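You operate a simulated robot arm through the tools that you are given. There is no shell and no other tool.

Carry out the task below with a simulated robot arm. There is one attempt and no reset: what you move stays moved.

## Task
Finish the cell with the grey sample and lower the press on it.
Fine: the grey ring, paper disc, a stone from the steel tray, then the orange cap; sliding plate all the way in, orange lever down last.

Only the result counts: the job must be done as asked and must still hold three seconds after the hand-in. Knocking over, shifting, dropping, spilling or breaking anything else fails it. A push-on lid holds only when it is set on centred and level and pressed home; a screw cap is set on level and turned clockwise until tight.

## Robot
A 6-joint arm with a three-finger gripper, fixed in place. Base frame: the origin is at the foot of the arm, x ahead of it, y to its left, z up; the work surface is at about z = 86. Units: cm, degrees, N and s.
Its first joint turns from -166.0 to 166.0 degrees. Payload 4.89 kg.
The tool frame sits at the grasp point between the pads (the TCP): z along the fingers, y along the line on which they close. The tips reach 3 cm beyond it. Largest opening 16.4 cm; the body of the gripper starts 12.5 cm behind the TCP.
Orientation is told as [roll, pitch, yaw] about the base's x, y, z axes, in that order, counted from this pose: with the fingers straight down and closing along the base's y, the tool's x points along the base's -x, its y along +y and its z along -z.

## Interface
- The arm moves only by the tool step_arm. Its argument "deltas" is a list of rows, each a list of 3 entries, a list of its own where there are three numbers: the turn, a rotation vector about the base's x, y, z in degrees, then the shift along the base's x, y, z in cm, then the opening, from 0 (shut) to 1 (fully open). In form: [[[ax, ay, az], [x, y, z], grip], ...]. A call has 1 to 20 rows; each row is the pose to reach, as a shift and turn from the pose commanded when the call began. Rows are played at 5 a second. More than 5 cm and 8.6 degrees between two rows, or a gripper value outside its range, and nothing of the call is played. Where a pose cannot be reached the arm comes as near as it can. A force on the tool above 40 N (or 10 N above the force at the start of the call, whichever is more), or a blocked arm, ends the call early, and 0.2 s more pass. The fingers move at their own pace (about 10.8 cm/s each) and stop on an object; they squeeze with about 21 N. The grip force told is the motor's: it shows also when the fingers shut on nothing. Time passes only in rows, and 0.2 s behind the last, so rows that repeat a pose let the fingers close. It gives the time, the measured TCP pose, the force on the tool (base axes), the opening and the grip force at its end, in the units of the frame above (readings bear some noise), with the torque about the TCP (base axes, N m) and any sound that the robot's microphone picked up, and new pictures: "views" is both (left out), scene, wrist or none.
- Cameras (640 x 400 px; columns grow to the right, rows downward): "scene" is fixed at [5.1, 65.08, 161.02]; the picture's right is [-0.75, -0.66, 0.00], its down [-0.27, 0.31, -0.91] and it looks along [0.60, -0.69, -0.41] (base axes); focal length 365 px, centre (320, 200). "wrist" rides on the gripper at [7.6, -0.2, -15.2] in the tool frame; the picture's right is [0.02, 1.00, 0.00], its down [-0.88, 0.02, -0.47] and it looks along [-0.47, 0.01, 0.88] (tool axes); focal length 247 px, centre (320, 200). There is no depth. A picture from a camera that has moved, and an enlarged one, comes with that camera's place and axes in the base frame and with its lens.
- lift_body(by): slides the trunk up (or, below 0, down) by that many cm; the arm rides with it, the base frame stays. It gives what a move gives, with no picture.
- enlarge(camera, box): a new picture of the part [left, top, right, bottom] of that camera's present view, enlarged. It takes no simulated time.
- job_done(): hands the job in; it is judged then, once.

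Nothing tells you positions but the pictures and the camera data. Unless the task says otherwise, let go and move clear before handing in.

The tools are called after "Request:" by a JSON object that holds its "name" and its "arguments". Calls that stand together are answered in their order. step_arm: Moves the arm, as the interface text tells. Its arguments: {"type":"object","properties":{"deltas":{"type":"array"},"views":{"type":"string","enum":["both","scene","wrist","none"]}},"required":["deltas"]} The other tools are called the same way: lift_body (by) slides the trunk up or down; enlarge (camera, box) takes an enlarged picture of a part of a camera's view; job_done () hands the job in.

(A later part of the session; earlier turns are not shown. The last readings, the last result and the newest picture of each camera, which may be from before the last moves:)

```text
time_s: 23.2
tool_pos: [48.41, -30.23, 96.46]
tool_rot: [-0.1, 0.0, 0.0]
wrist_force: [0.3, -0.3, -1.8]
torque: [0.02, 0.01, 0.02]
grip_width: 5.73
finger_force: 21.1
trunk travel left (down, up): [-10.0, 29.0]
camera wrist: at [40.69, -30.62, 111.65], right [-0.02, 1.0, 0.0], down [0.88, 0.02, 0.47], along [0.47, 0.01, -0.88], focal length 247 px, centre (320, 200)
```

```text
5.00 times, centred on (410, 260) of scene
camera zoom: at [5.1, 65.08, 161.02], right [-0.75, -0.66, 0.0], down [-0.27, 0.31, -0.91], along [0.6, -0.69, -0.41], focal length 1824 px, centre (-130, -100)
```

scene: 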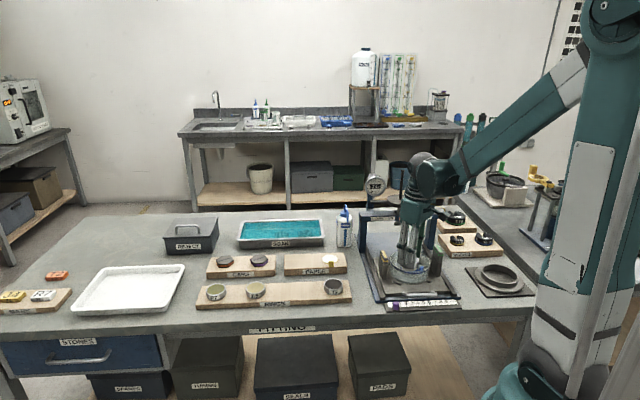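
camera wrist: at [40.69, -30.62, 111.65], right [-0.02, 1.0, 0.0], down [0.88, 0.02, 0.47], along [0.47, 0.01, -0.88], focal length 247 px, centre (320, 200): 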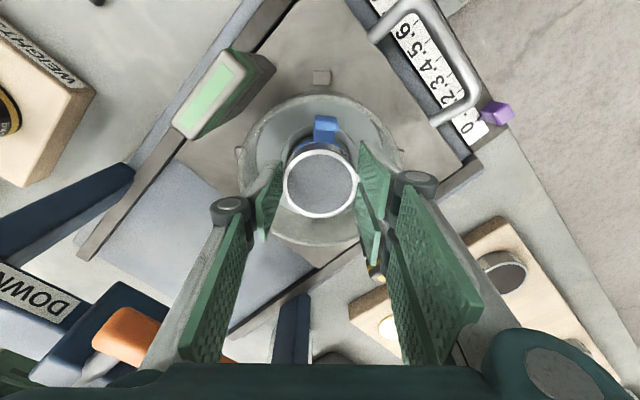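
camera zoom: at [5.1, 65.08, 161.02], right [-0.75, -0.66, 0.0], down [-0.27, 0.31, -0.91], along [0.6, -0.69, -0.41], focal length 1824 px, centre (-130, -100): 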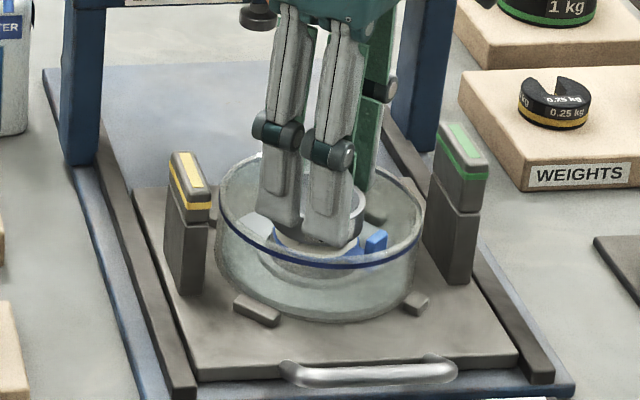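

The ring looks well centred over the pedestal. I'll lower it in small steps while watching the force.

Request:
{"name": "step_arm", "arguments": {"deltas": [[[0, 0, 0], [0, 0, -0.4], 0.2], [[0, 0, 0], [0, 0, -0.8], 0.2], [[0, 0, 0], [0, 0, -1.1], 0.2], [[0, 0, 0], [0, 0, -1.4], 0.2], [[0, 0, 0], [0, 0, -1.4], 0.2]], "views": "both"}}

Request:
{"name": "enlarge", "arguments": {"camera": "wrist", "box": [240, 80, 420, 230]}}

Request:
{"name": "enlarge", "arguments": {"camera": "scene", "box": [380, 235, 450, 295]}}

```text
time_s: 24.4
tool_pos: [48.26, -30.43, 94.97]
tool_rot: [0.0, 0.0, 0.0]
wrist_force: [0.5, -0.4, 13.3]
torque: [0.03, -0.05, -0.02]
grip_width: 5.77
finger_force: 20.5
trunk travel left (down, up): [-10.0, 29.0]
camera wrist: at [40.68, -30.62, 110.31], right [-0.02, 1.0, 0.0], down [0.88, 0.02, 0.47], along [0.47, 0.01, -0.88], focal length 247 px, centre (320, 200)
```

scene: 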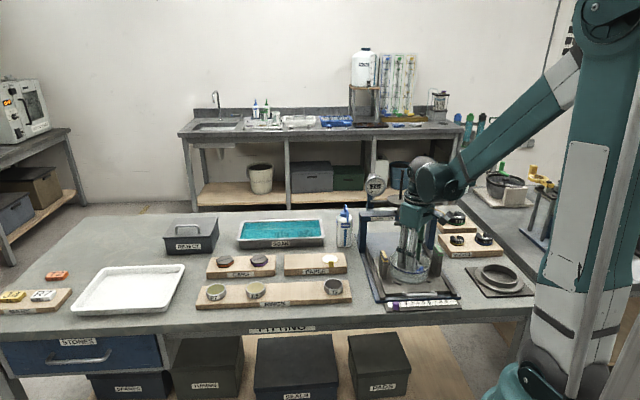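
wrist: 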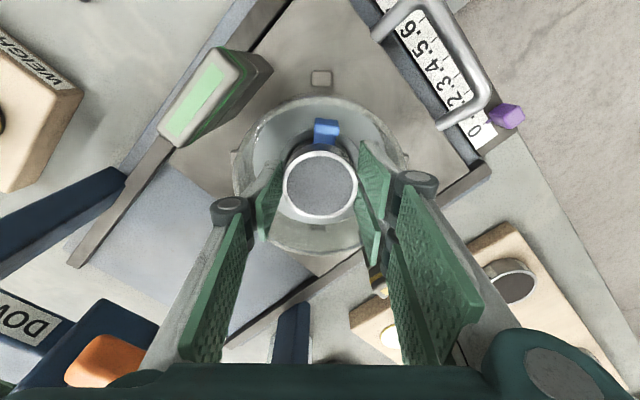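

```text
2.67 times, centred on (330, 155) of wrist
camera zoom: at [40.68, -30.62, 110.31], right [-0.02, 1.0, 0.0], down [0.88, 0.02, 0.47], along [0.47, 0.01, -0.88], focal length 659 px, centre (293, 320)
```

zoom: 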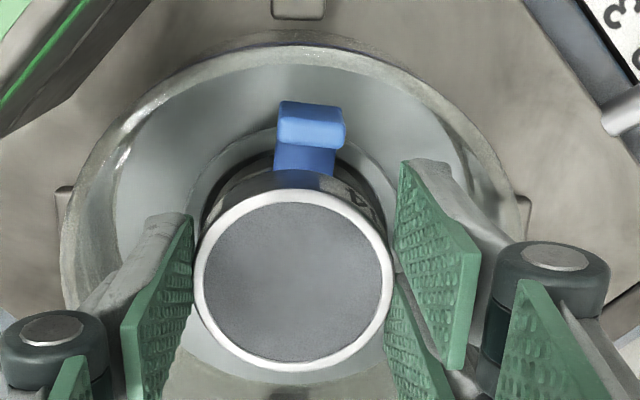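

```text
6.67 times, centred on (415, 265) of scene
camera zoom: at [5.1, 65.08, 161.02], right [-0.75, -0.66, 0.0], down [-0.27, 0.31, -0.91], along [0.6, -0.69, -0.41], focal length 2431 px, centre (-313, -233)
```

zoom: 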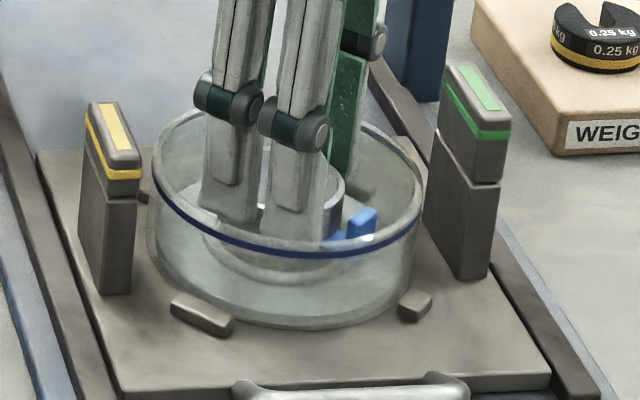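

Contact came at TCP z of about 95 with about 13 N and almost no torque, so the ring is seated flat on the paper. I'll ease off the load and open the fingers slightly.

Request:
{"name": "step_arm", "arguments": {"deltas": [[[0, 0, 0], [0, 0, 0.05], 0.2], [[0, 0, 0], [0, 0, 0.05], 0.36], [[0, 0, 0], [0, 0, 0.05], 0.38], [[0, 0, 0], [0, 0, 0.05], 0.41], [[0, 0, 0], [0, 0, 0.05], 0.44], [[0, 0, 0], [0, 0, 0.05], 0.44]], "views": "wrist"}}

Request:
{"name": "enlarge", "arguments": {"camera": "wrist", "box": [240, 80, 420, 230]}}

```text
time_s: 25.8
tool_pos: [48.28, -30.49, 95.04]
tool_rot: [0.0, 0.0, -0.1]
wrist_force: [1.1, -0.1, 0.4]
torque: [-0.03, -0.01, 0.01]
grip_width: 7.21
finger_force: 0.1
trunk travel left (down, up): [-10.0, 29.0]
camera wrist: at [40.71, -30.68, 110.33], right [-0.02, 1.0, 0.0], down [0.88, 0.02, 0.47], along [0.47, 0.01, -0.88], focal length 247 px, centre (320, 200)
```

wrist: 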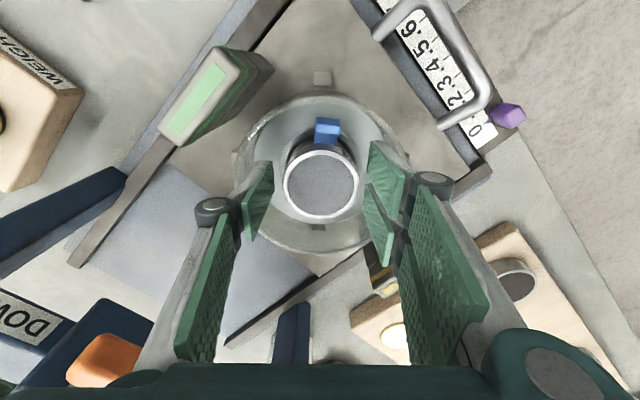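

```text
2.67 times, centred on (330, 155) of wrist
camera zoom: at [40.71, -30.68, 110.33], right [-0.02, 1.0, 0.0], down [0.88, 0.02, 0.47], along [0.47, 0.01, -0.88], focal length 659 px, centre (293, 320)
```

zoom: 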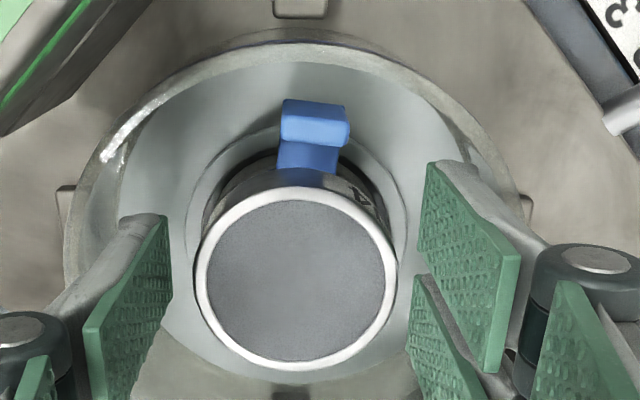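

Released. I'll rise straight up and check how the ring sits.

Request:
{"name": "step_arm", "arguments": {"deltas": [[[0, 0, 0], [0, 0, 0.5], 0.44], [[0, 0, 0], [0, 0, 1.5], 0.44], [[0, 0, 0], [0, 0, 3], 0.44], [[0, 0, 0], [0, 0, 5], 0.44], [[0, 0, 0], [0, 0, 7], 0.44], [[0, 0, 0], [0, 0, 9.5], 0.6], [[0, 0, 0], [0, 0, 12], 0.6], [[0, 0, 0], [0, 0, 12], 0.6]], "views": "both"}}

Request:
{"name": "enlarge", "arguments": {"camera": "wrist", "box": [240, 70, 400, 200]}}

Request:
{"name": "enlarge", "arguments": {"camera": "scene", "box": [375, 235, 455, 295]}}

```text
time_s: 27.6
tool_pos: [48.44, -30.48, 107.14]
tool_rot: [0.0, 0.1, -0.1]
wrist_force: [-0.5, -0.6, 0.8]
torque: [0.0, -0.02, 0.01]
grip_width: 9.83
finger_force: 0.1
trunk travel left (down, up): [-10.0, 29.0]
camera wrist: at [40.79, -30.7, 122.34], right [-0.02, 1.0, 0.0], down [0.88, 0.02, 0.47], along [0.47, 0.01, -0.88], focal length 247 px, centre (320, 200)
```

scene: 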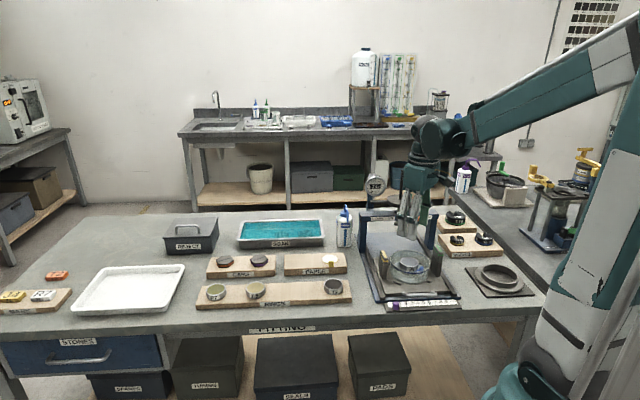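
wrist: 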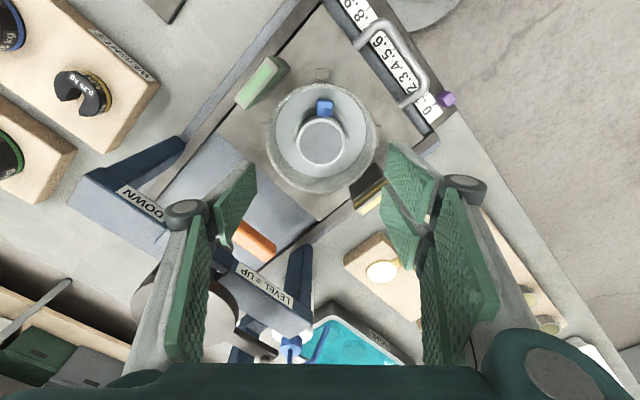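

```text
3.08 times, centred on (320, 135) of wrist
camera zoom: at [40.79, -30.7, 122.34], right [-0.02, 1.0, 0.0], down [0.88, 0.02, 0.47], along [0.47, 0.01, -0.88], focal length 760 px, centre (320, 400)
```

zoom: 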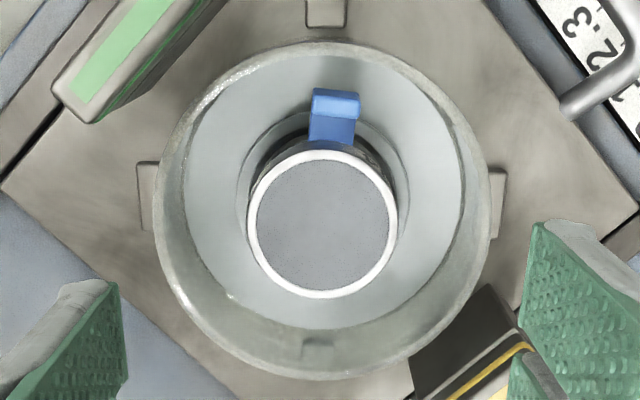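

```text
6.67 times, centred on (415, 265) of scene
camera zoom: at [5.1, 65.08, 161.02], right [-0.75, -0.66, 0.0], down [-0.27, 0.31, -0.91], along [0.6, -0.69, -0.41], focal length 2431 px, centre (-313, -233)
```

zoom: 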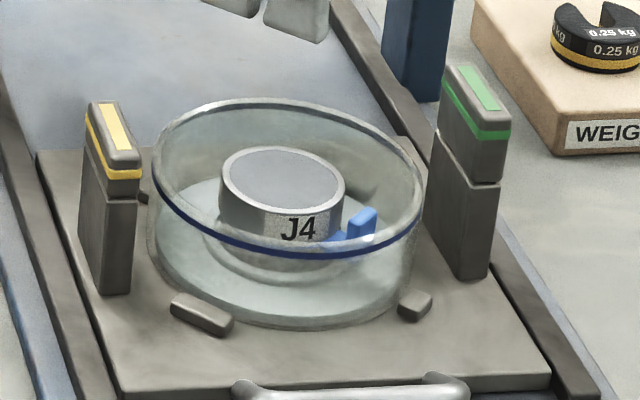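

The J4 ring is seated and centred on the pedestal, with its top at about z 93.3. Next is the paper disc: I'll hover over its yellow tab with the gripper turned to close radially across the tab.

Request:
{"name": "step_arm", "arguments": {"deltas": [[[0, 0, 4], [2, 1.3, 1], 0.6], [[0, 0, 8], [4, 2.6, 2], 0.6], [[0, 0, 12], [6, 3.9, 3], 0.6], [[0, 0, 16], [8, 5.2, 3], 0.6], [[0, 0, 20], [10, 6.5, 3], 0.5], [[0, 0, 24], [12, 7.8, 2], 0.5], [[0, 0, 28], [14, 9.1, 1], 0.5], [[0, 0, 32], [16, 10.4, 0], 0.5], [[0, 0, 36], [18, 11.7, -1], 0.5], [[0, 0, 40], [20, 13, -2], 0.5], [[0, 0, 45], [22, 14.2, -3], 0.5], [[0, 0, 45], [22, 14.2, -4], 0.5], [[0, 0, 45], [22, 14.2, -4], 0.5]], "views": "wrist"}}

Request:
{"name": "enlarge", "arguments": {"camera": "wrist", "box": [220, 80, 400, 230]}}

```text
time_s: 30.4
tool_pos: [70.52, -16.2, 103.3]
tool_rot: [-0.1, 0.0, 45.0]
wrist_force: [0.7, 0.9, 1.2]
torque: [-0.03, 0.04, 0.01]
grip_width: 8.22
finger_force: 0.0
trunk travel left (down, up): [-10.0, 29.0]
camera wrist: at [65.16, -21.83, 118.44], right [-0.72, 0.69, 0.0], down [0.61, 0.64, 0.47], along [0.33, 0.34, -0.88], focal length 247 px, centre (320, 200)
```

wrist: 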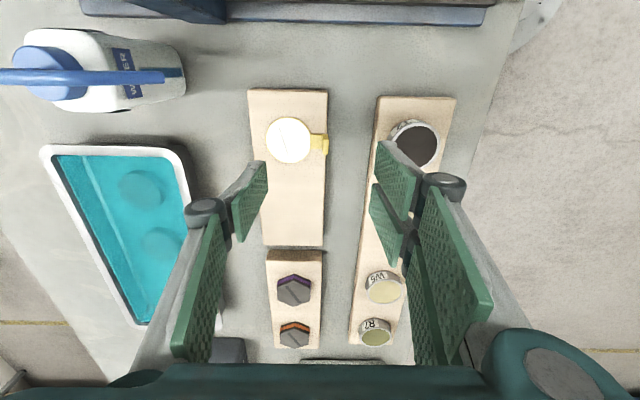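

```text
2.67 times, centred on (310, 155) of wrist
camera zoom: at [65.16, -21.83, 118.44], right [-0.72, 0.69, 0.0], down [0.61, 0.64, 0.47], along [0.33, 0.34, -0.88], focal length 659 px, centre (347, 320)
```

zoom: 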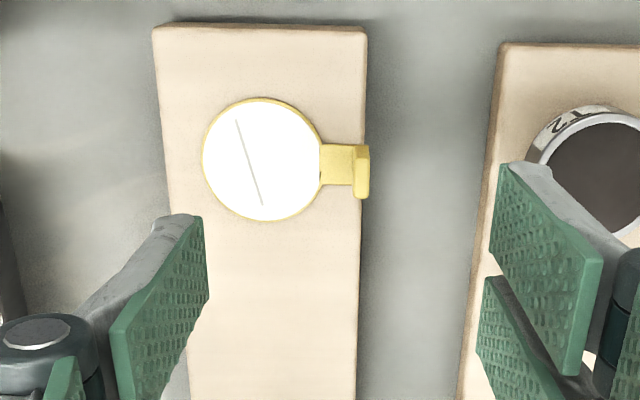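

The paper's centre is about 3.8 cm to the left of the TCP and the yellow tab plate is almost below it. I'll nudge over to the tab, narrow the opening and descend for a closer look.

Request:
{"name": "step_arm", "arguments": {"deltas": [[[0, 0, 0], [-0.3, 0.59, -1], 0.4], [[0, 0, 0], [-0.3, 0.59, -2.5], 0.3], [[0, 0, 0], [-0.3, 0.59, -4], 0.25], [[0, 0, 0], [-0.3, 0.59, -5.5], 0.22], [[0, 0, 0], [-0.3, 0.59, -6.8], 0.22], [[0, 0, 0], [-0.3, 0.59, -7.5], 0.22], [[0, 0, 0], [-0.3, 0.59, -7.5], 0.22]], "views": "both"}}

Request:
{"name": "enlarge", "arguments": {"camera": "wrist", "box": [240, 100, 400, 230]}}

Request:
{"name": "enlarge", "arguments": {"camera": "scene", "box": [280, 220, 360, 290]}}

```text
time_s: 32.0
tool_pos: [69.9, -15.55, 95.66]
tool_rot: [0.0, 0.0, 45.1]
wrist_force: [0.1, 1.3, 0.4]
torque: [-0.01, 0.02, -0.04]
grip_width: 3.6
finger_force: 0.1
trunk travel left (down, up): [-10.0, 29.0]
camera wrist: at [64.73, -21.18, 110.85], right [-0.72, 0.69, 0.0], down [0.61, 0.64, 0.47], along [0.33, 0.34, -0.88], focal length 247 px, centre (320, 200)
```

scene: 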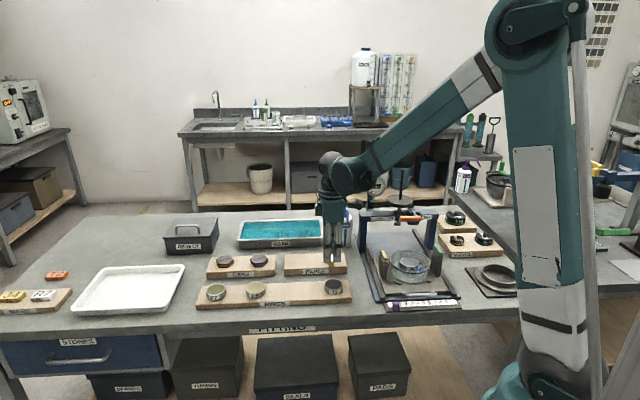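
wrist: 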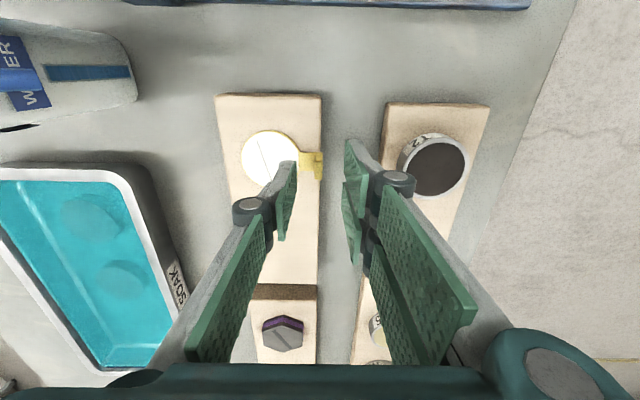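

```text
3.08 times, centred on (320, 165) of wrist
camera zoom: at [64.73, -21.18, 110.85], right [-0.72, 0.69, 0.0], down [0.61, 0.64, 0.47], along [0.33, 0.34, -0.88], focal length 760 px, centre (320, 308)
```

zoom: 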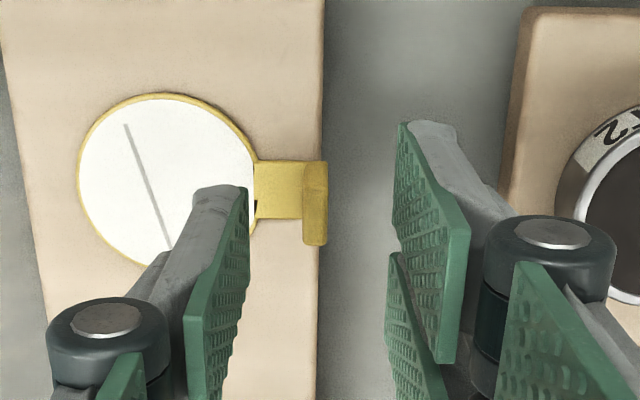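

```text
5.71 times, centred on (320, 255) of scene
camera zoom: at [5.1, 65.08, 161.02], right [-0.75, -0.66, 0.0], down [-0.27, 0.31, -0.91], along [0.6, -0.69, -0.41], focal length 2084 px, centre (320, -114)
```

zoom: 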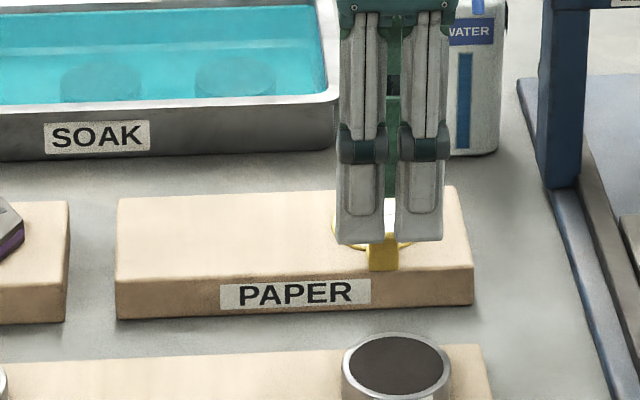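

The tab plate is about 0.7 cm thick, 1.8 cm wide and 2 cm tall, and nearly centred between the fingers. I'll shift 0.18 cm and descend to straddle it.

Request:
{"name": "step_arm", "arguments": {"deltas": [[[0, 0, 0], [0.13, -0.13, 0], 0.22], [[0, 0, 0], [0.13, -0.13, -1], 0.22], [[0, 0, 0], [0.13, -0.13, -2], 0.22], [[0, 0, 0], [0.13, -0.13, -2.7], 0.22], [[0, 0, 0], [0.13, -0.13, -3.1], 0.22], [[0, 0, 0], [0.13, -0.13, -3.1], 0.22]], "views": "both"}}

Request:
{"name": "enlarge", "arguments": {"camera": "wrist", "box": [240, 100, 400, 230]}}

Request:
{"name": "enlarge", "arguments": {"camera": "scene", "box": [300, 240, 360, 290]}}

```text
time_s: 33.4
tool_pos: [70.17, -15.72, 92.58]
tool_rot: [0.1, 0.1, 45.0]
wrist_force: [-0.8, -0.7, -0.2]
torque: [0.0, -0.01, 0.03]
grip_width: 3.59
finger_force: 0.1
trunk travel left (down, up): [-10.0, 29.0]
camera wrist: at [64.91, -21.32, 107.74], right [-0.72, 0.69, 0.0], down [0.61, 0.64, 0.47], along [0.33, 0.34, -0.88], focal length 247 px, centre (320, 200)
```

scene: 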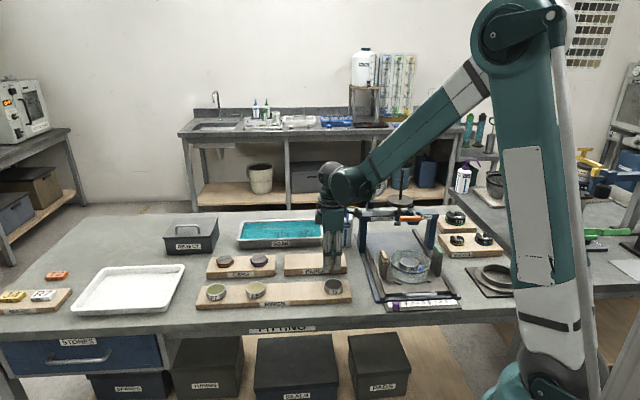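
wrist: 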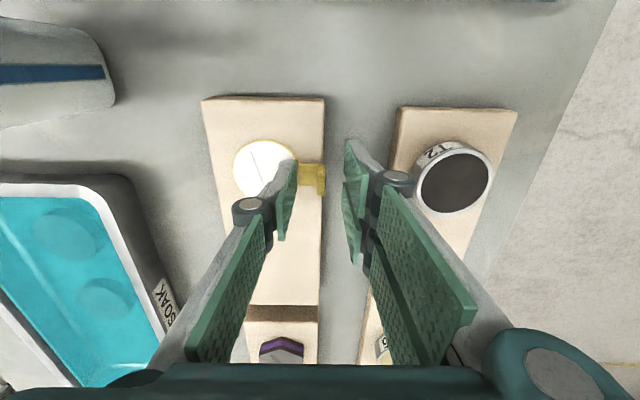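

```text
3.08 times, centred on (320, 165) of wrist
camera zoom: at [64.91, -21.32, 107.74], right [-0.72, 0.69, 0.0], down [0.61, 0.64, 0.47], along [0.33, 0.34, -0.88], focal length 760 px, centre (320, 308)
```

zoom: 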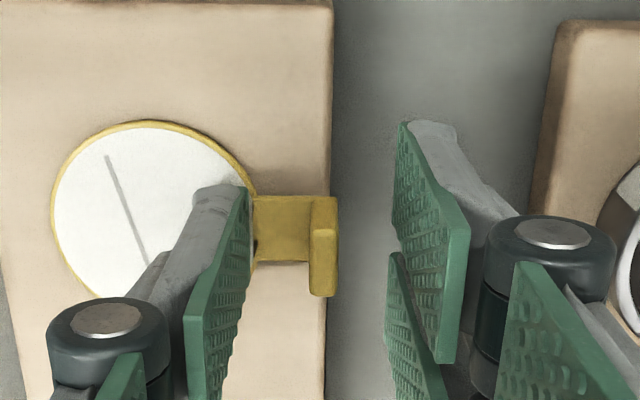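

```text
8.00 times, centred on (330, 265) of scene
camera zoom: at [5.1, 65.08, 161.02], right [-0.75, -0.66, 0.0], down [-0.27, 0.31, -0.91], along [0.6, -0.69, -0.41], focal length 2918 px, centre (240, -320)
```

zoom: 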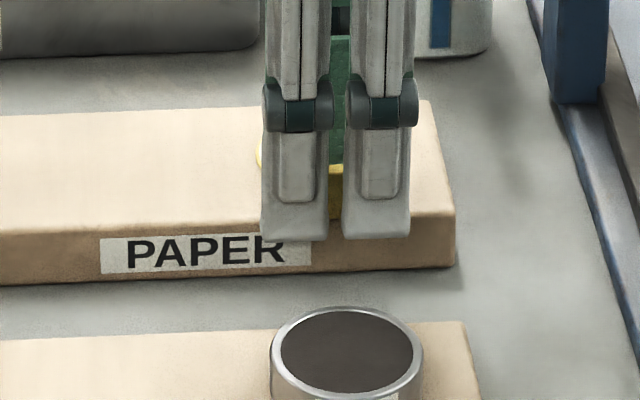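

Request:
{"name": "step_arm", "arguments": {"deltas": [[[0, 0, 0], [0, 0, 0], 0.14], [[0, 0, 0], [0, 0, 0], 0.09], [[0, 0, 0], [0, 0, 0], 0.05], [[0, 0, 0], [0, 0, 0], 0.0], [[0, 0, 0], [0, 0, 0], 0.0], [[0, 0, 0], [0, 0, 0], 0.0]], "views": "wrist"}}

Request:
{"name": "enlarge", "arguments": {"camera": "wrist", "box": [240, 100, 400, 230]}}

```text
time_s: 34.8
tool_pos: [70.08, -15.72, 92.59]
tool_rot: [0.0, 0.0, 45.0]
wrist_force: [0.0, -0.4, 0.6]
torque: [-0.01, 0.02, -0.02]
grip_width: 0.59
finger_force: 20.3
trunk travel left (down, up): [-10.0, 29.0]
camera wrist: at [64.9, -21.32, 107.74], right [-0.72, 0.69, 0.0], down [0.61, 0.64, 0.47], along [0.33, 0.34, -0.88], focal length 247 px, centre (320, 200)
```

wrist: 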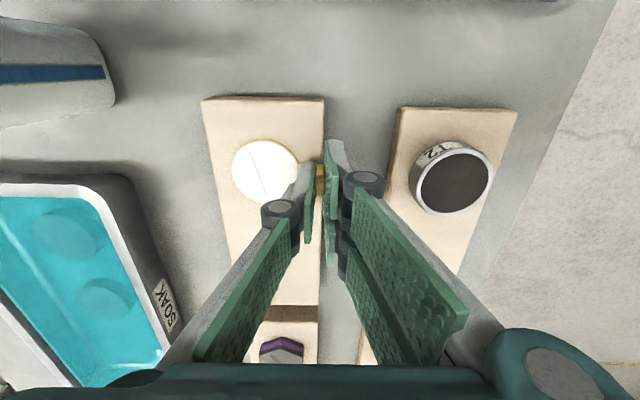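

```text
3.08 times, centred on (320, 165) of wrist
camera zoom: at [64.9, -21.32, 107.74], right [-0.72, 0.69, 0.0], down [0.61, 0.64, 0.47], along [0.33, 0.34, -0.88], focal length 760 px, centre (320, 308)
```

zoom: 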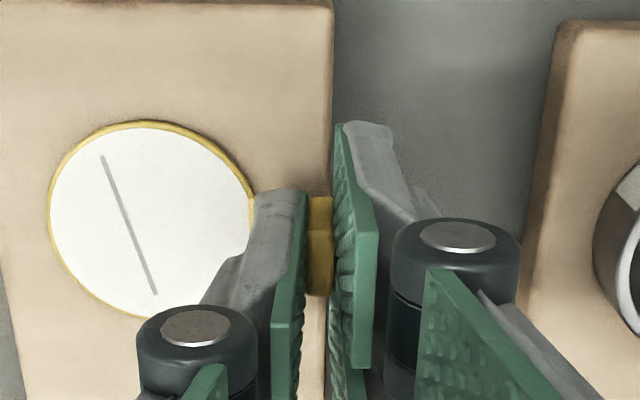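

The tab is gripped (0.6 cm), with the paper centre about 4.5 cm from the TCP toward the tool's -y. I'll lift it and check that the paper came along level.

Request:
{"name": "step_arm", "arguments": {"deltas": [[[0, 0, 0], [0, 0, 0.3], 0.0], [[0, 0, 0], [0, 0, 1], 0.0], [[0, 0, 0], [0, 0, 2.5], 0.0], [[0, 0, 0], [0, 0, 4.5], 0.0], [[0, 0, 0], [0, 0, 7], 0.0], [[0, 0, 0], [0, 0, 10], 0.0], [[0, 0, 0], [0, 0, 13], 0.0], [[0, 0, 0], [0, 0, 13], 0.0]], "views": "both"}}

Request:
{"name": "enlarge", "arguments": {"camera": "wrist", "box": [220, 100, 380, 230]}}

Request:
{"name": "enlarge", "arguments": {"camera": "scene", "box": [290, 190, 370, 260]}}

```text
time_s: 36.6
tool_pos: [69.98, -15.74, 105.49]
tool_rot: [-0.1, 0.0, 44.9]
wrist_force: [0.3, -0.1, 0.4]
torque: [0.03, -0.02, 0.0]
grip_width: 0.59
finger_force: 21.3
trunk travel left (down, up): [-10.0, 29.0]
camera wrist: at [64.82, -21.35, 120.68], right [-0.72, 0.69, 0.0], down [0.61, 0.64, 0.47], along [0.33, 0.34, -0.88], focal length 247 px, centre (320, 200)
```

scene: 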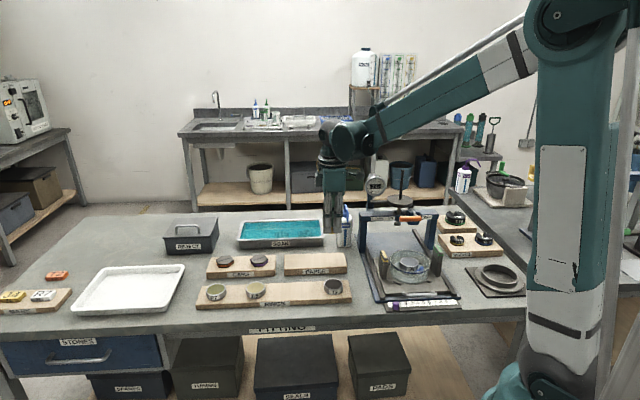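
wrist: 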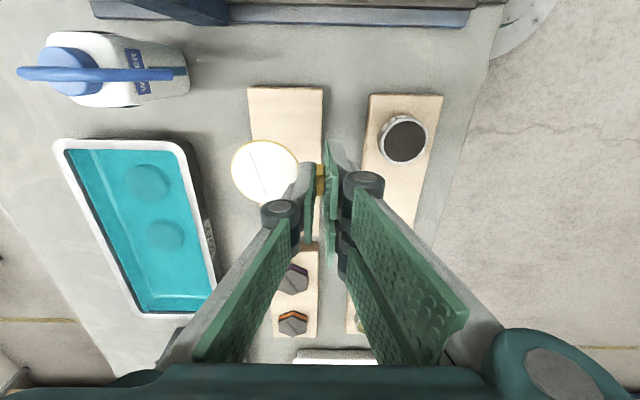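

```text
3.08 times, centred on (300, 165) of wrist
camera zoom: at [64.82, -21.35, 120.68], right [-0.72, 0.69, 0.0], down [0.61, 0.64, 0.47], along [0.33, 0.34, -0.88], focal length 760 px, centre (382, 308)
```

zoom: 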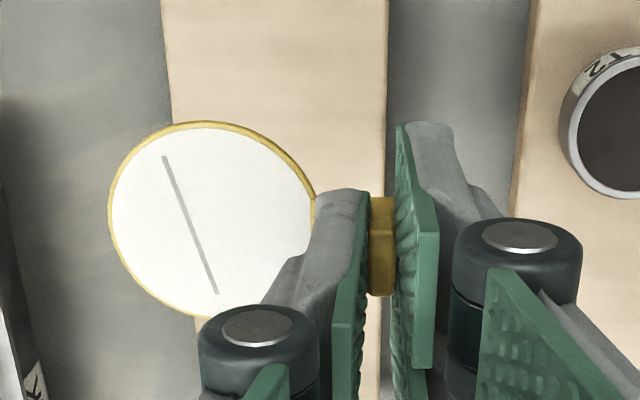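

```text
5.71 times, centred on (330, 225) of scene
camera zoom: at [5.1, 65.08, 161.02], right [-0.75, -0.66, 0.0], down [-0.27, 0.31, -0.91], along [0.6, -0.69, -0.41], focal length 2084 px, centre (263, 57)
```

zoom: 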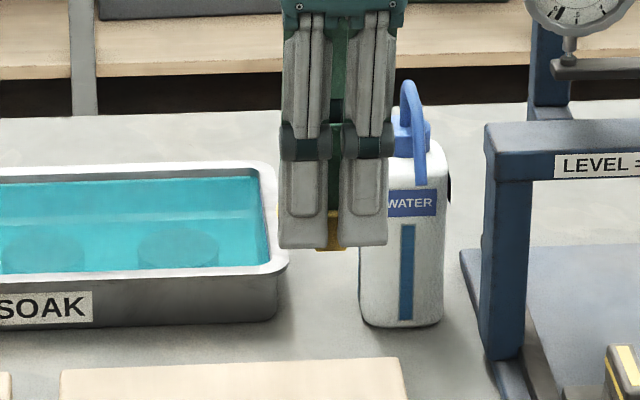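

The paper came along level. I'll carry it to the cell while turning the gripper to yaw -45, so the tab ends up pointing toward the yellow post side, away from the lever.

Request:
{"name": "step_arm", "arguments": {"deltas": [[[0, 0, -6], [-1.2, -0.8, 0.5], 0.0], [[0, 0, -12], [-2.5, -1.6, 1], 0.0], [[0, 0, -18], [-3.9, -2.4, 1], 0.0], [[0, 0, -24], [-5.3, -3.3, 1], 0.0], [[0, 0, -30], [-6.7, -4.2, 1], 0.0], [[0, 0, -36], [-8.1, -5.1, 1], 0.0], [[0, 0, -42], [-9.5, -6, 1], 0.0], [[0, 0, -48], [-10.9, -6.8, 1], 0.0], [[0, 0, -54], [-12.3, -7.6, 1], 0.0], [[0, 0, -60], [-13.7, -8.5, 1], 0.0], [[0, 0, -66], [-15.1, -9.4, 1], 0.0], [[0, 0, -72], [-16.2, -10.2, 0.5], 0.0], [[0, 0, -78], [-17.2, -10.8, 0], 0.0], [[0, 0, -84], [-17.9, -11.2, 0], 0.0], [[0, 0, -90], [-18.3, -11.46, 0], 0.0], [[0, 0, -90], [-18.3, -11.46, 0], 0.0]], "views": "both"}}

Request:
{"name": "enlarge", "arguments": {"camera": "wrist", "box": [200, 80, 380, 230]}}

```text
time_s: 40.0
tool_pos: [51.86, -27.32, 105.51]
tool_rot: [0.0, 0.1, -45.1]
wrist_force: [0.0, -0.8, 0.3]
torque: [0.0, 0.01, 0.03]
grip_width: 0.6
finger_force: 21.0
trunk travel left (down, up): [-10.0, 29.0]
camera wrist: at [46.36, -21.95, 120.72], right [0.69, 0.72, 0.0], down [0.64, -0.61, 0.47], along [0.34, -0.33, -0.88], focal length 247 px, centre (320, 200)
```

scene: 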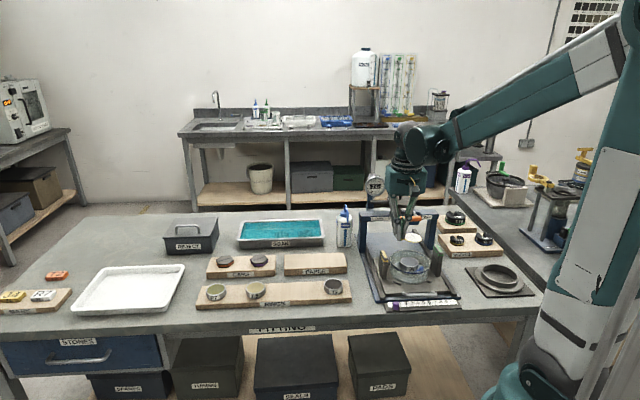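
wrist: 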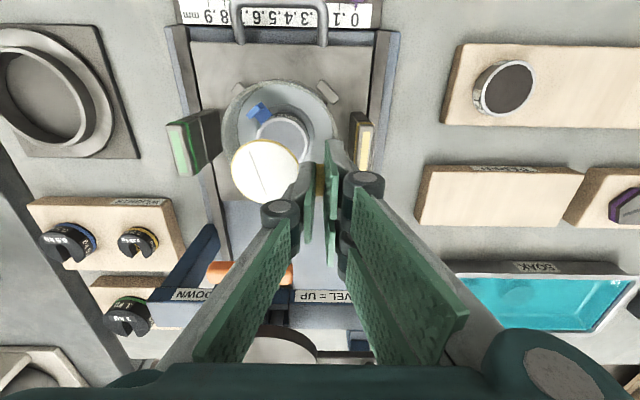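

```text
2.67 times, centred on (290, 155) of wrist
camera zoom: at [46.36, -21.95, 120.72], right [0.69, 0.72, 0.0], down [0.64, -0.61, 0.47], along [0.34, -0.33, -0.88], focal length 659 px, centre (400, 320)
```

zoom: 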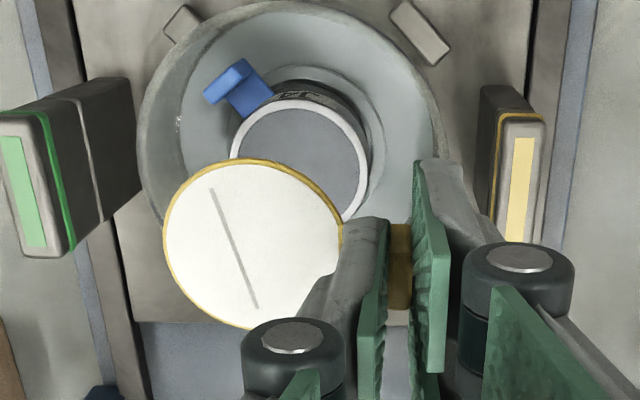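

The ring's centre is about 0.25 cm further toward +v than the paper's. I'll correct that and lower to just above the ring.

Request:
{"name": "step_arm", "arguments": {"deltas": [[[0, 0, 0], [0.09, 0.23, 0], 0.0], [[0, 0, 0], [0.09, 0.23, -1.5], 0.0], [[0, 0, 0], [0.09, 0.23, -3], 0.0], [[0, 0, 0], [0.09, 0.23, -4.5], 0.0], [[0, 0, 0], [0.09, 0.23, -6], 0.0], [[0, 0, 0], [0.09, 0.23, -7], 0.0], [[0, 0, 0], [0.09, 0.23, -7.6], 0.0], [[0, 0, 0], [0.09, 0.23, -7.6], 0.0]], "views": "both"}}

Request:
{"name": "enlarge", "arguments": {"camera": "wrist", "box": [200, 80, 380, 230]}}

Request:
{"name": "enlarge", "arguments": {"camera": "scene", "box": [370, 225, 460, 295]}}

```text
time_s: 41.8
tool_pos: [51.88, -26.93, 98.09]
tool_rot: [0.0, 0.0, -45.0]
wrist_force: [0.4, -0.1, -0.7]
torque: [0.01, 0.04, -0.02]
grip_width: 0.62
finger_force: 21.6
trunk travel left (down, up): [-10.0, 29.0]
camera wrist: at [46.4, -21.76, 113.14], right [0.69, 0.72, 0.0], down [0.64, -0.61, 0.47], along [0.34, -0.33, -0.88], focal length 247 px, centre (320, 200)
```

scene: 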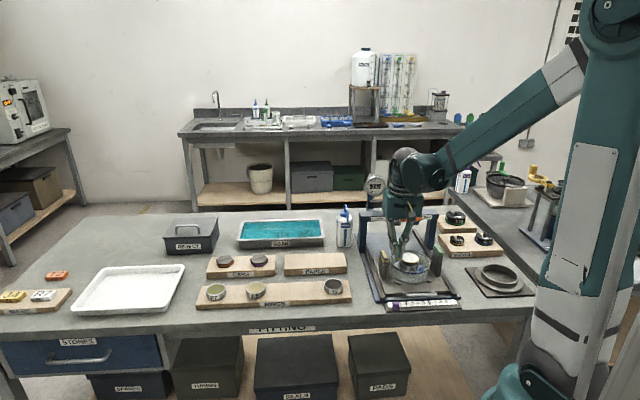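
wrist: 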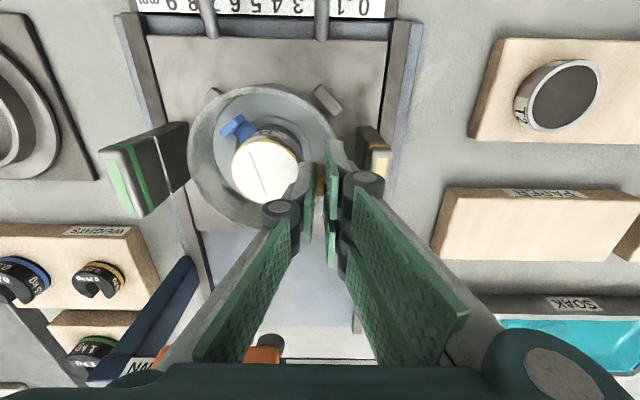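

```text
2.67 times, centred on (290, 155) of wrist
camera zoom: at [46.4, -21.76, 113.14], right [0.69, 0.72, 0.0], down [0.64, -0.61, 0.47], along [0.34, -0.33, -0.88], focal length 659 px, centre (400, 320)
```

zoom: 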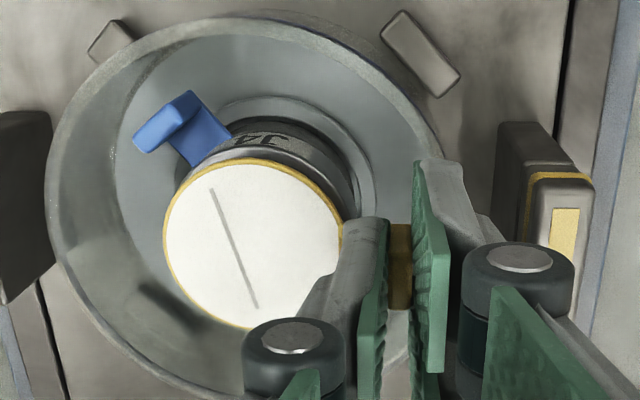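

```text
5.71 times, centred on (415, 260) of scene
camera zoom: at [5.1, 65.08, 161.02], right [-0.75, -0.66, 0.0], down [-0.27, 0.31, -0.91], along [0.6, -0.69, -0.41], focal length 2084 px, centre (-223, -143)
```

zoom: 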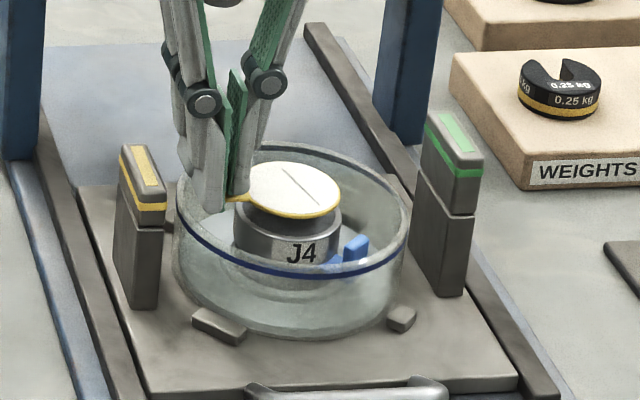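

Request:
{"name": "enlarge", "arguments": {"camera": "scene", "box": [390, 240, 440, 285]}}

Request:
{"name": "enlarge", "arguments": {"camera": "wrist", "box": [230, 110, 320, 215]}}

```text
8.89 times, centred on (415, 262) of scene
camera zoom: at [5.1, 65.08, 161.02], right [-0.75, -0.66, 0.0], down [-0.27, 0.31, -0.91], along [0.6, -0.69, -0.41], focal length 3242 px, centre (-524, -356)
```

zoom: 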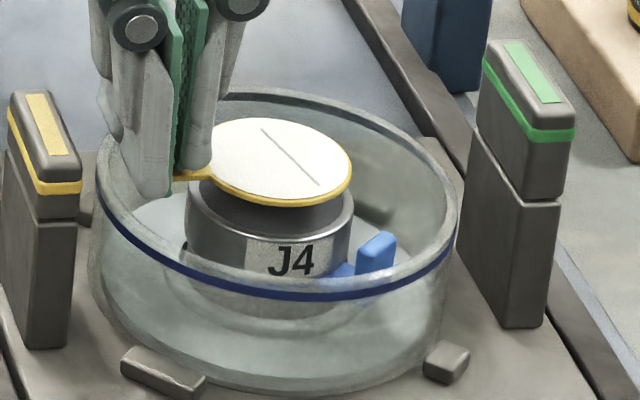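

```text
3.81 times, centred on (275, 162) of wrist
camera zoom: at [46.4, -21.76, 113.14], right [0.69, 0.72, 0.0], down [0.64, -0.61, 0.47], along [0.34, -0.33, -0.88], focal length 941 px, centre (491, 343)
```

zoom: 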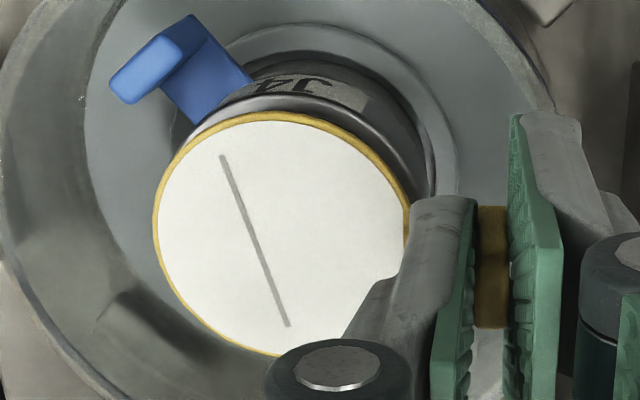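

Request:
{"name": "step_arm", "arguments": {"deltas": [[[0, 0, 0], [0.05, 0.05, -0.3], 0.0], [[0, 0, 0], [0.05, 0.05, -0.55], 0.0], [[0, 0, 0], [0.05, 0.05, -0.75], 0.0], [[0, 0, 0], [0.05, 0.05, -0.75], 0.0]], "views": "both"}}

Request:
{"name": "enlarge", "arguments": {"camera": "scene", "box": [390, 240, 440, 285]}}

Request:
{"name": "enlarge", "arguments": {"camera": "wrist", "box": [230, 110, 320, 215]}}

```text
time_s: 42.8
tool_pos: [51.89, -26.97, 97.21]
tool_rot: [0.0, 0.0, -45.1]
wrist_force: [-0.6, -0.3, -0.8]
torque: [0.0, 0.01, -0.04]
grip_width: 0.61
finger_force: 21.2
trunk travel left (down, up): [-10.0, 29.0]
camera wrist: at [46.47, -21.7, 112.41], right [0.69, 0.72, 0.0], down [0.64, -0.61, 0.47], along [0.34, -0.33, -0.88], focal length 247 px, centre (320, 200)
```

scene: 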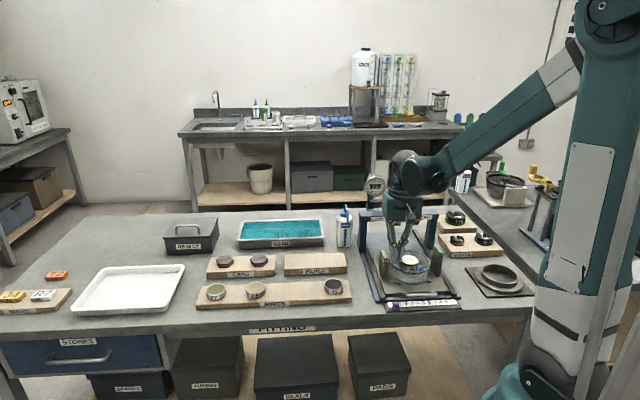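
wrist: 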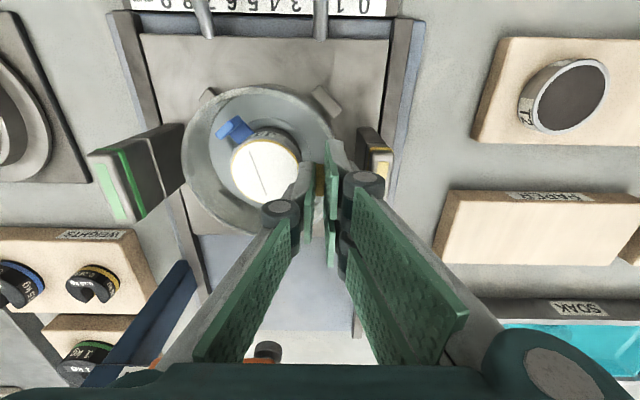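

```text
8.89 times, centred on (415, 262) of scene
camera zoom: at [5.1, 65.08, 161.02], right [-0.75, -0.66, 0.0], down [-0.27, 0.31, -0.91], along [0.6, -0.69, -0.41], focal length 3242 px, centre (-524, -356)
```

zoom: 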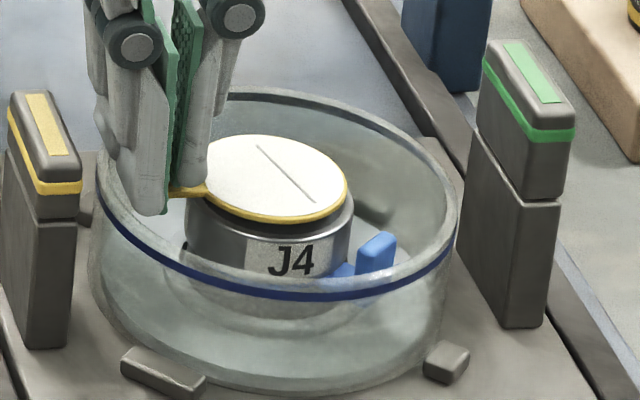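

```text
3.81 times, centred on (275, 162) of wrist
camera zoom: at [46.47, -21.7, 112.41], right [0.69, 0.72, 0.0], down [0.64, -0.61, 0.47], along [0.34, -0.33, -0.88], focal length 941 px, centre (491, 343)
```

zoom: 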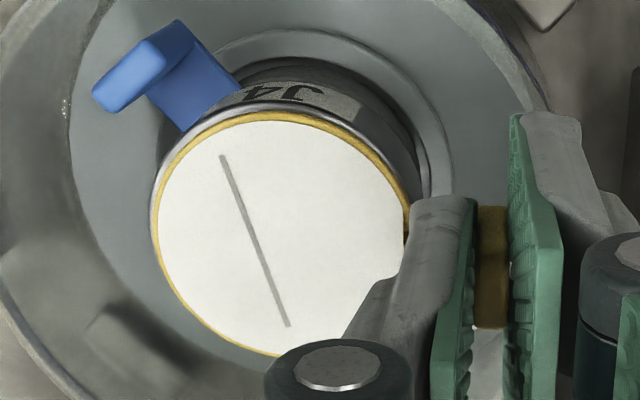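

Request:
{"name": "step_arm", "arguments": {"deltas": [[[0, 0, 0], [0, 0, -0.1], 0.0], [[0, 0, 0], [0, 0, -0.2], 0.0], [[0, 0, 0], [0, 0, -0.25], 0.0], [[0, 0, 0], [0, 0, -0.25], 0.0]], "views": "both"}}

Request:
{"name": "enlarge", "arguments": {"camera": "scene", "box": [390, 240, 440, 285]}}

Request:
{"name": "enlarge", "arguments": {"camera": "wrist", "box": [230, 110, 320, 215]}}

```text
time_s: 43.8
tool_pos: [52.05, -26.93, 96.84]
tool_rot: [-0.1, 0.0, -45.0]
wrist_force: [-0.2, 0.9, -0.5]
torque: [0.0, -0.01, 0.0]
grip_width: 0.61
finger_force: 20.8
trunk travel left (down, up): [-10.0, 29.0]
camera wrist: at [46.56, -21.67, 112.15], right [0.69, 0.72, 0.0], down [0.64, -0.61, 0.47], along [0.34, -0.33, -0.88], focal length 247 px, centre (320, 200)
```

scene: 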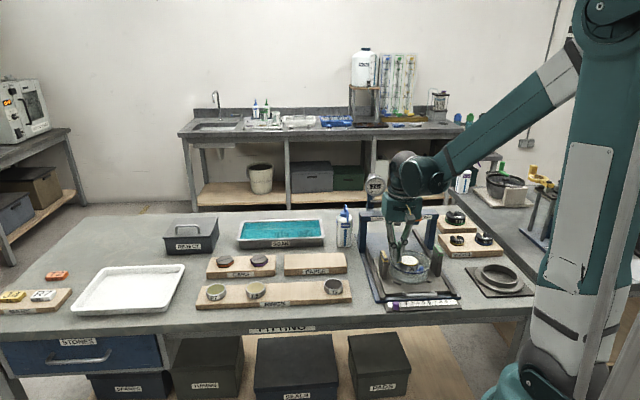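
wrist: 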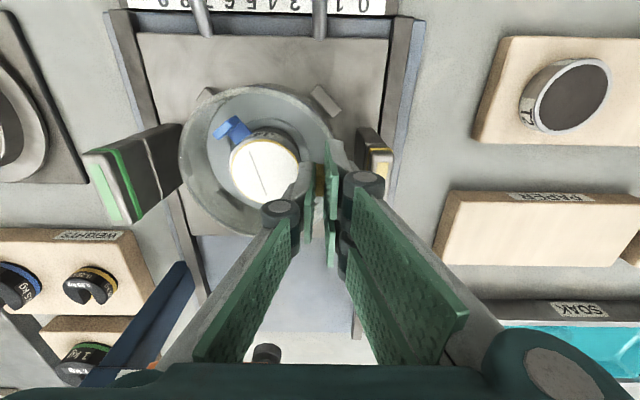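

```text
8.89 times, centred on (415, 262) of scene
camera zoom: at [5.1, 65.08, 161.02], right [-0.75, -0.66, 0.0], down [-0.27, 0.31, -0.91], along [0.6, -0.69, -0.41], focal length 3242 px, centre (-524, -356)
```

zoom: 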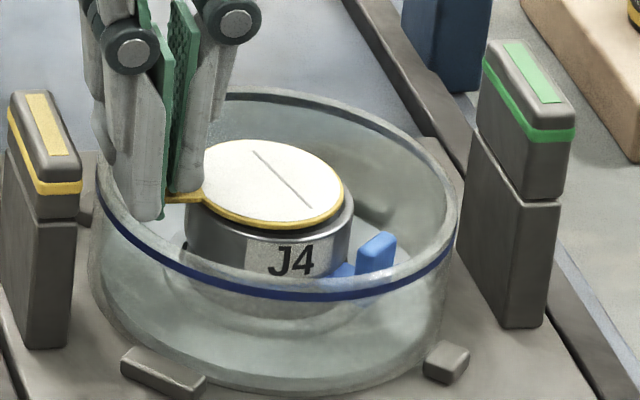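

```text
3.81 times, centred on (275, 162) of wrist
camera zoom: at [46.56, -21.67, 112.15], right [0.69, 0.72, 0.0], down [0.64, -0.61, 0.47], along [0.34, -0.33, -0.88], focal length 941 px, centre (491, 343)
```

zoom: 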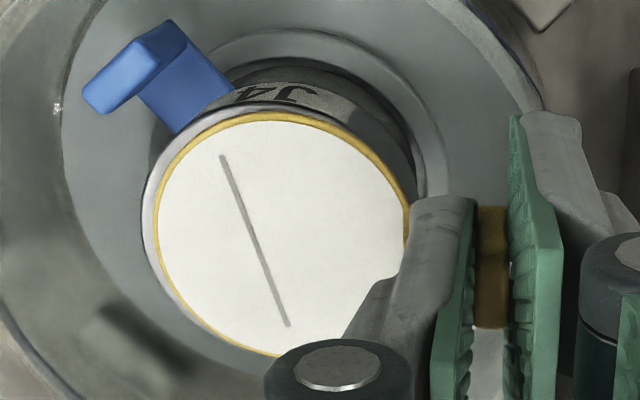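

Request:
{"name": "step_arm", "arguments": {"deltas": [[[0, 0, 0], [-0.08, -0.08, 0], 0.0], [[0, 0, 0], [-0.08, -0.08, -0.08], 0.0], [[0, 0, 0], [-0.08, -0.08, -0.15], 0.0], [[0, 0, 0], [-0.08, -0.08, -0.15], 0.0]], "views": "both"}}

Request:
{"name": "enlarge", "arguments": {"camera": "scene", "box": [390, 240, 440, 285]}}

Request:
{"name": "enlarge", "arguments": {"camera": "wrist", "box": [230, 110, 320, 215]}}

```text
time_s: 44.8
tool_pos: [51.87, -27.06, 96.75]
tool_rot: [0.0, 0.0, -45.0]
wrist_force: [0.1, -0.6, 0.4]
torque: [0.0, 0.02, -0.01]
grip_width: 0.6
finger_force: 21.1
trunk travel left (down, up): [-10.0, 29.0]
camera wrist: at [46.47, -21.8, 112.0], right [0.69, 0.72, 0.0], down [0.64, -0.61, 0.47], along [0.34, -0.33, -0.88], focal length 247 px, centre (320, 200)
```

scene: 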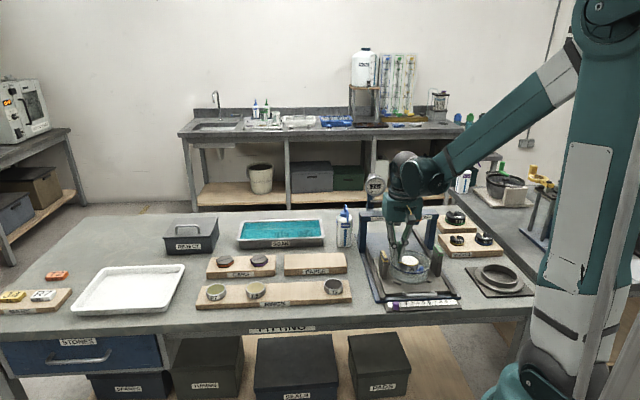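
wrist: 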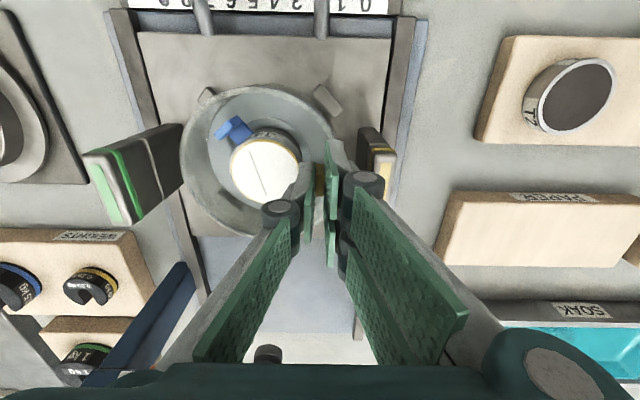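

```text
8.89 times, centred on (415, 262) of scene
camera zoom: at [5.1, 65.08, 161.02], right [-0.75, -0.66, 0.0], down [-0.27, 0.31, -0.91], along [0.6, -0.69, -0.41], focal length 3242 px, centre (-524, -356)
```

zoom: 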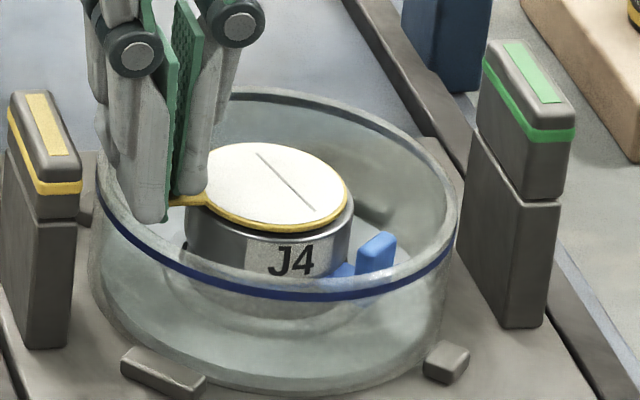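

```text
3.81 times, centred on (275, 162) of wrist
camera zoom: at [46.47, -21.8, 112.0], right [0.69, 0.72, 0.0], down [0.64, -0.61, 0.47], along [0.34, -0.33, -0.88], focal length 941 px, centre (491, 343)
```

zoom: 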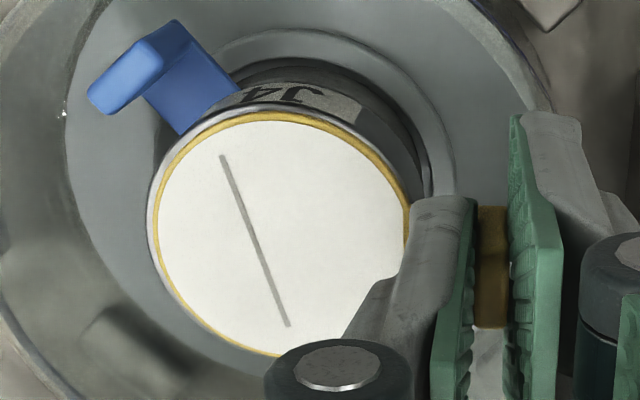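

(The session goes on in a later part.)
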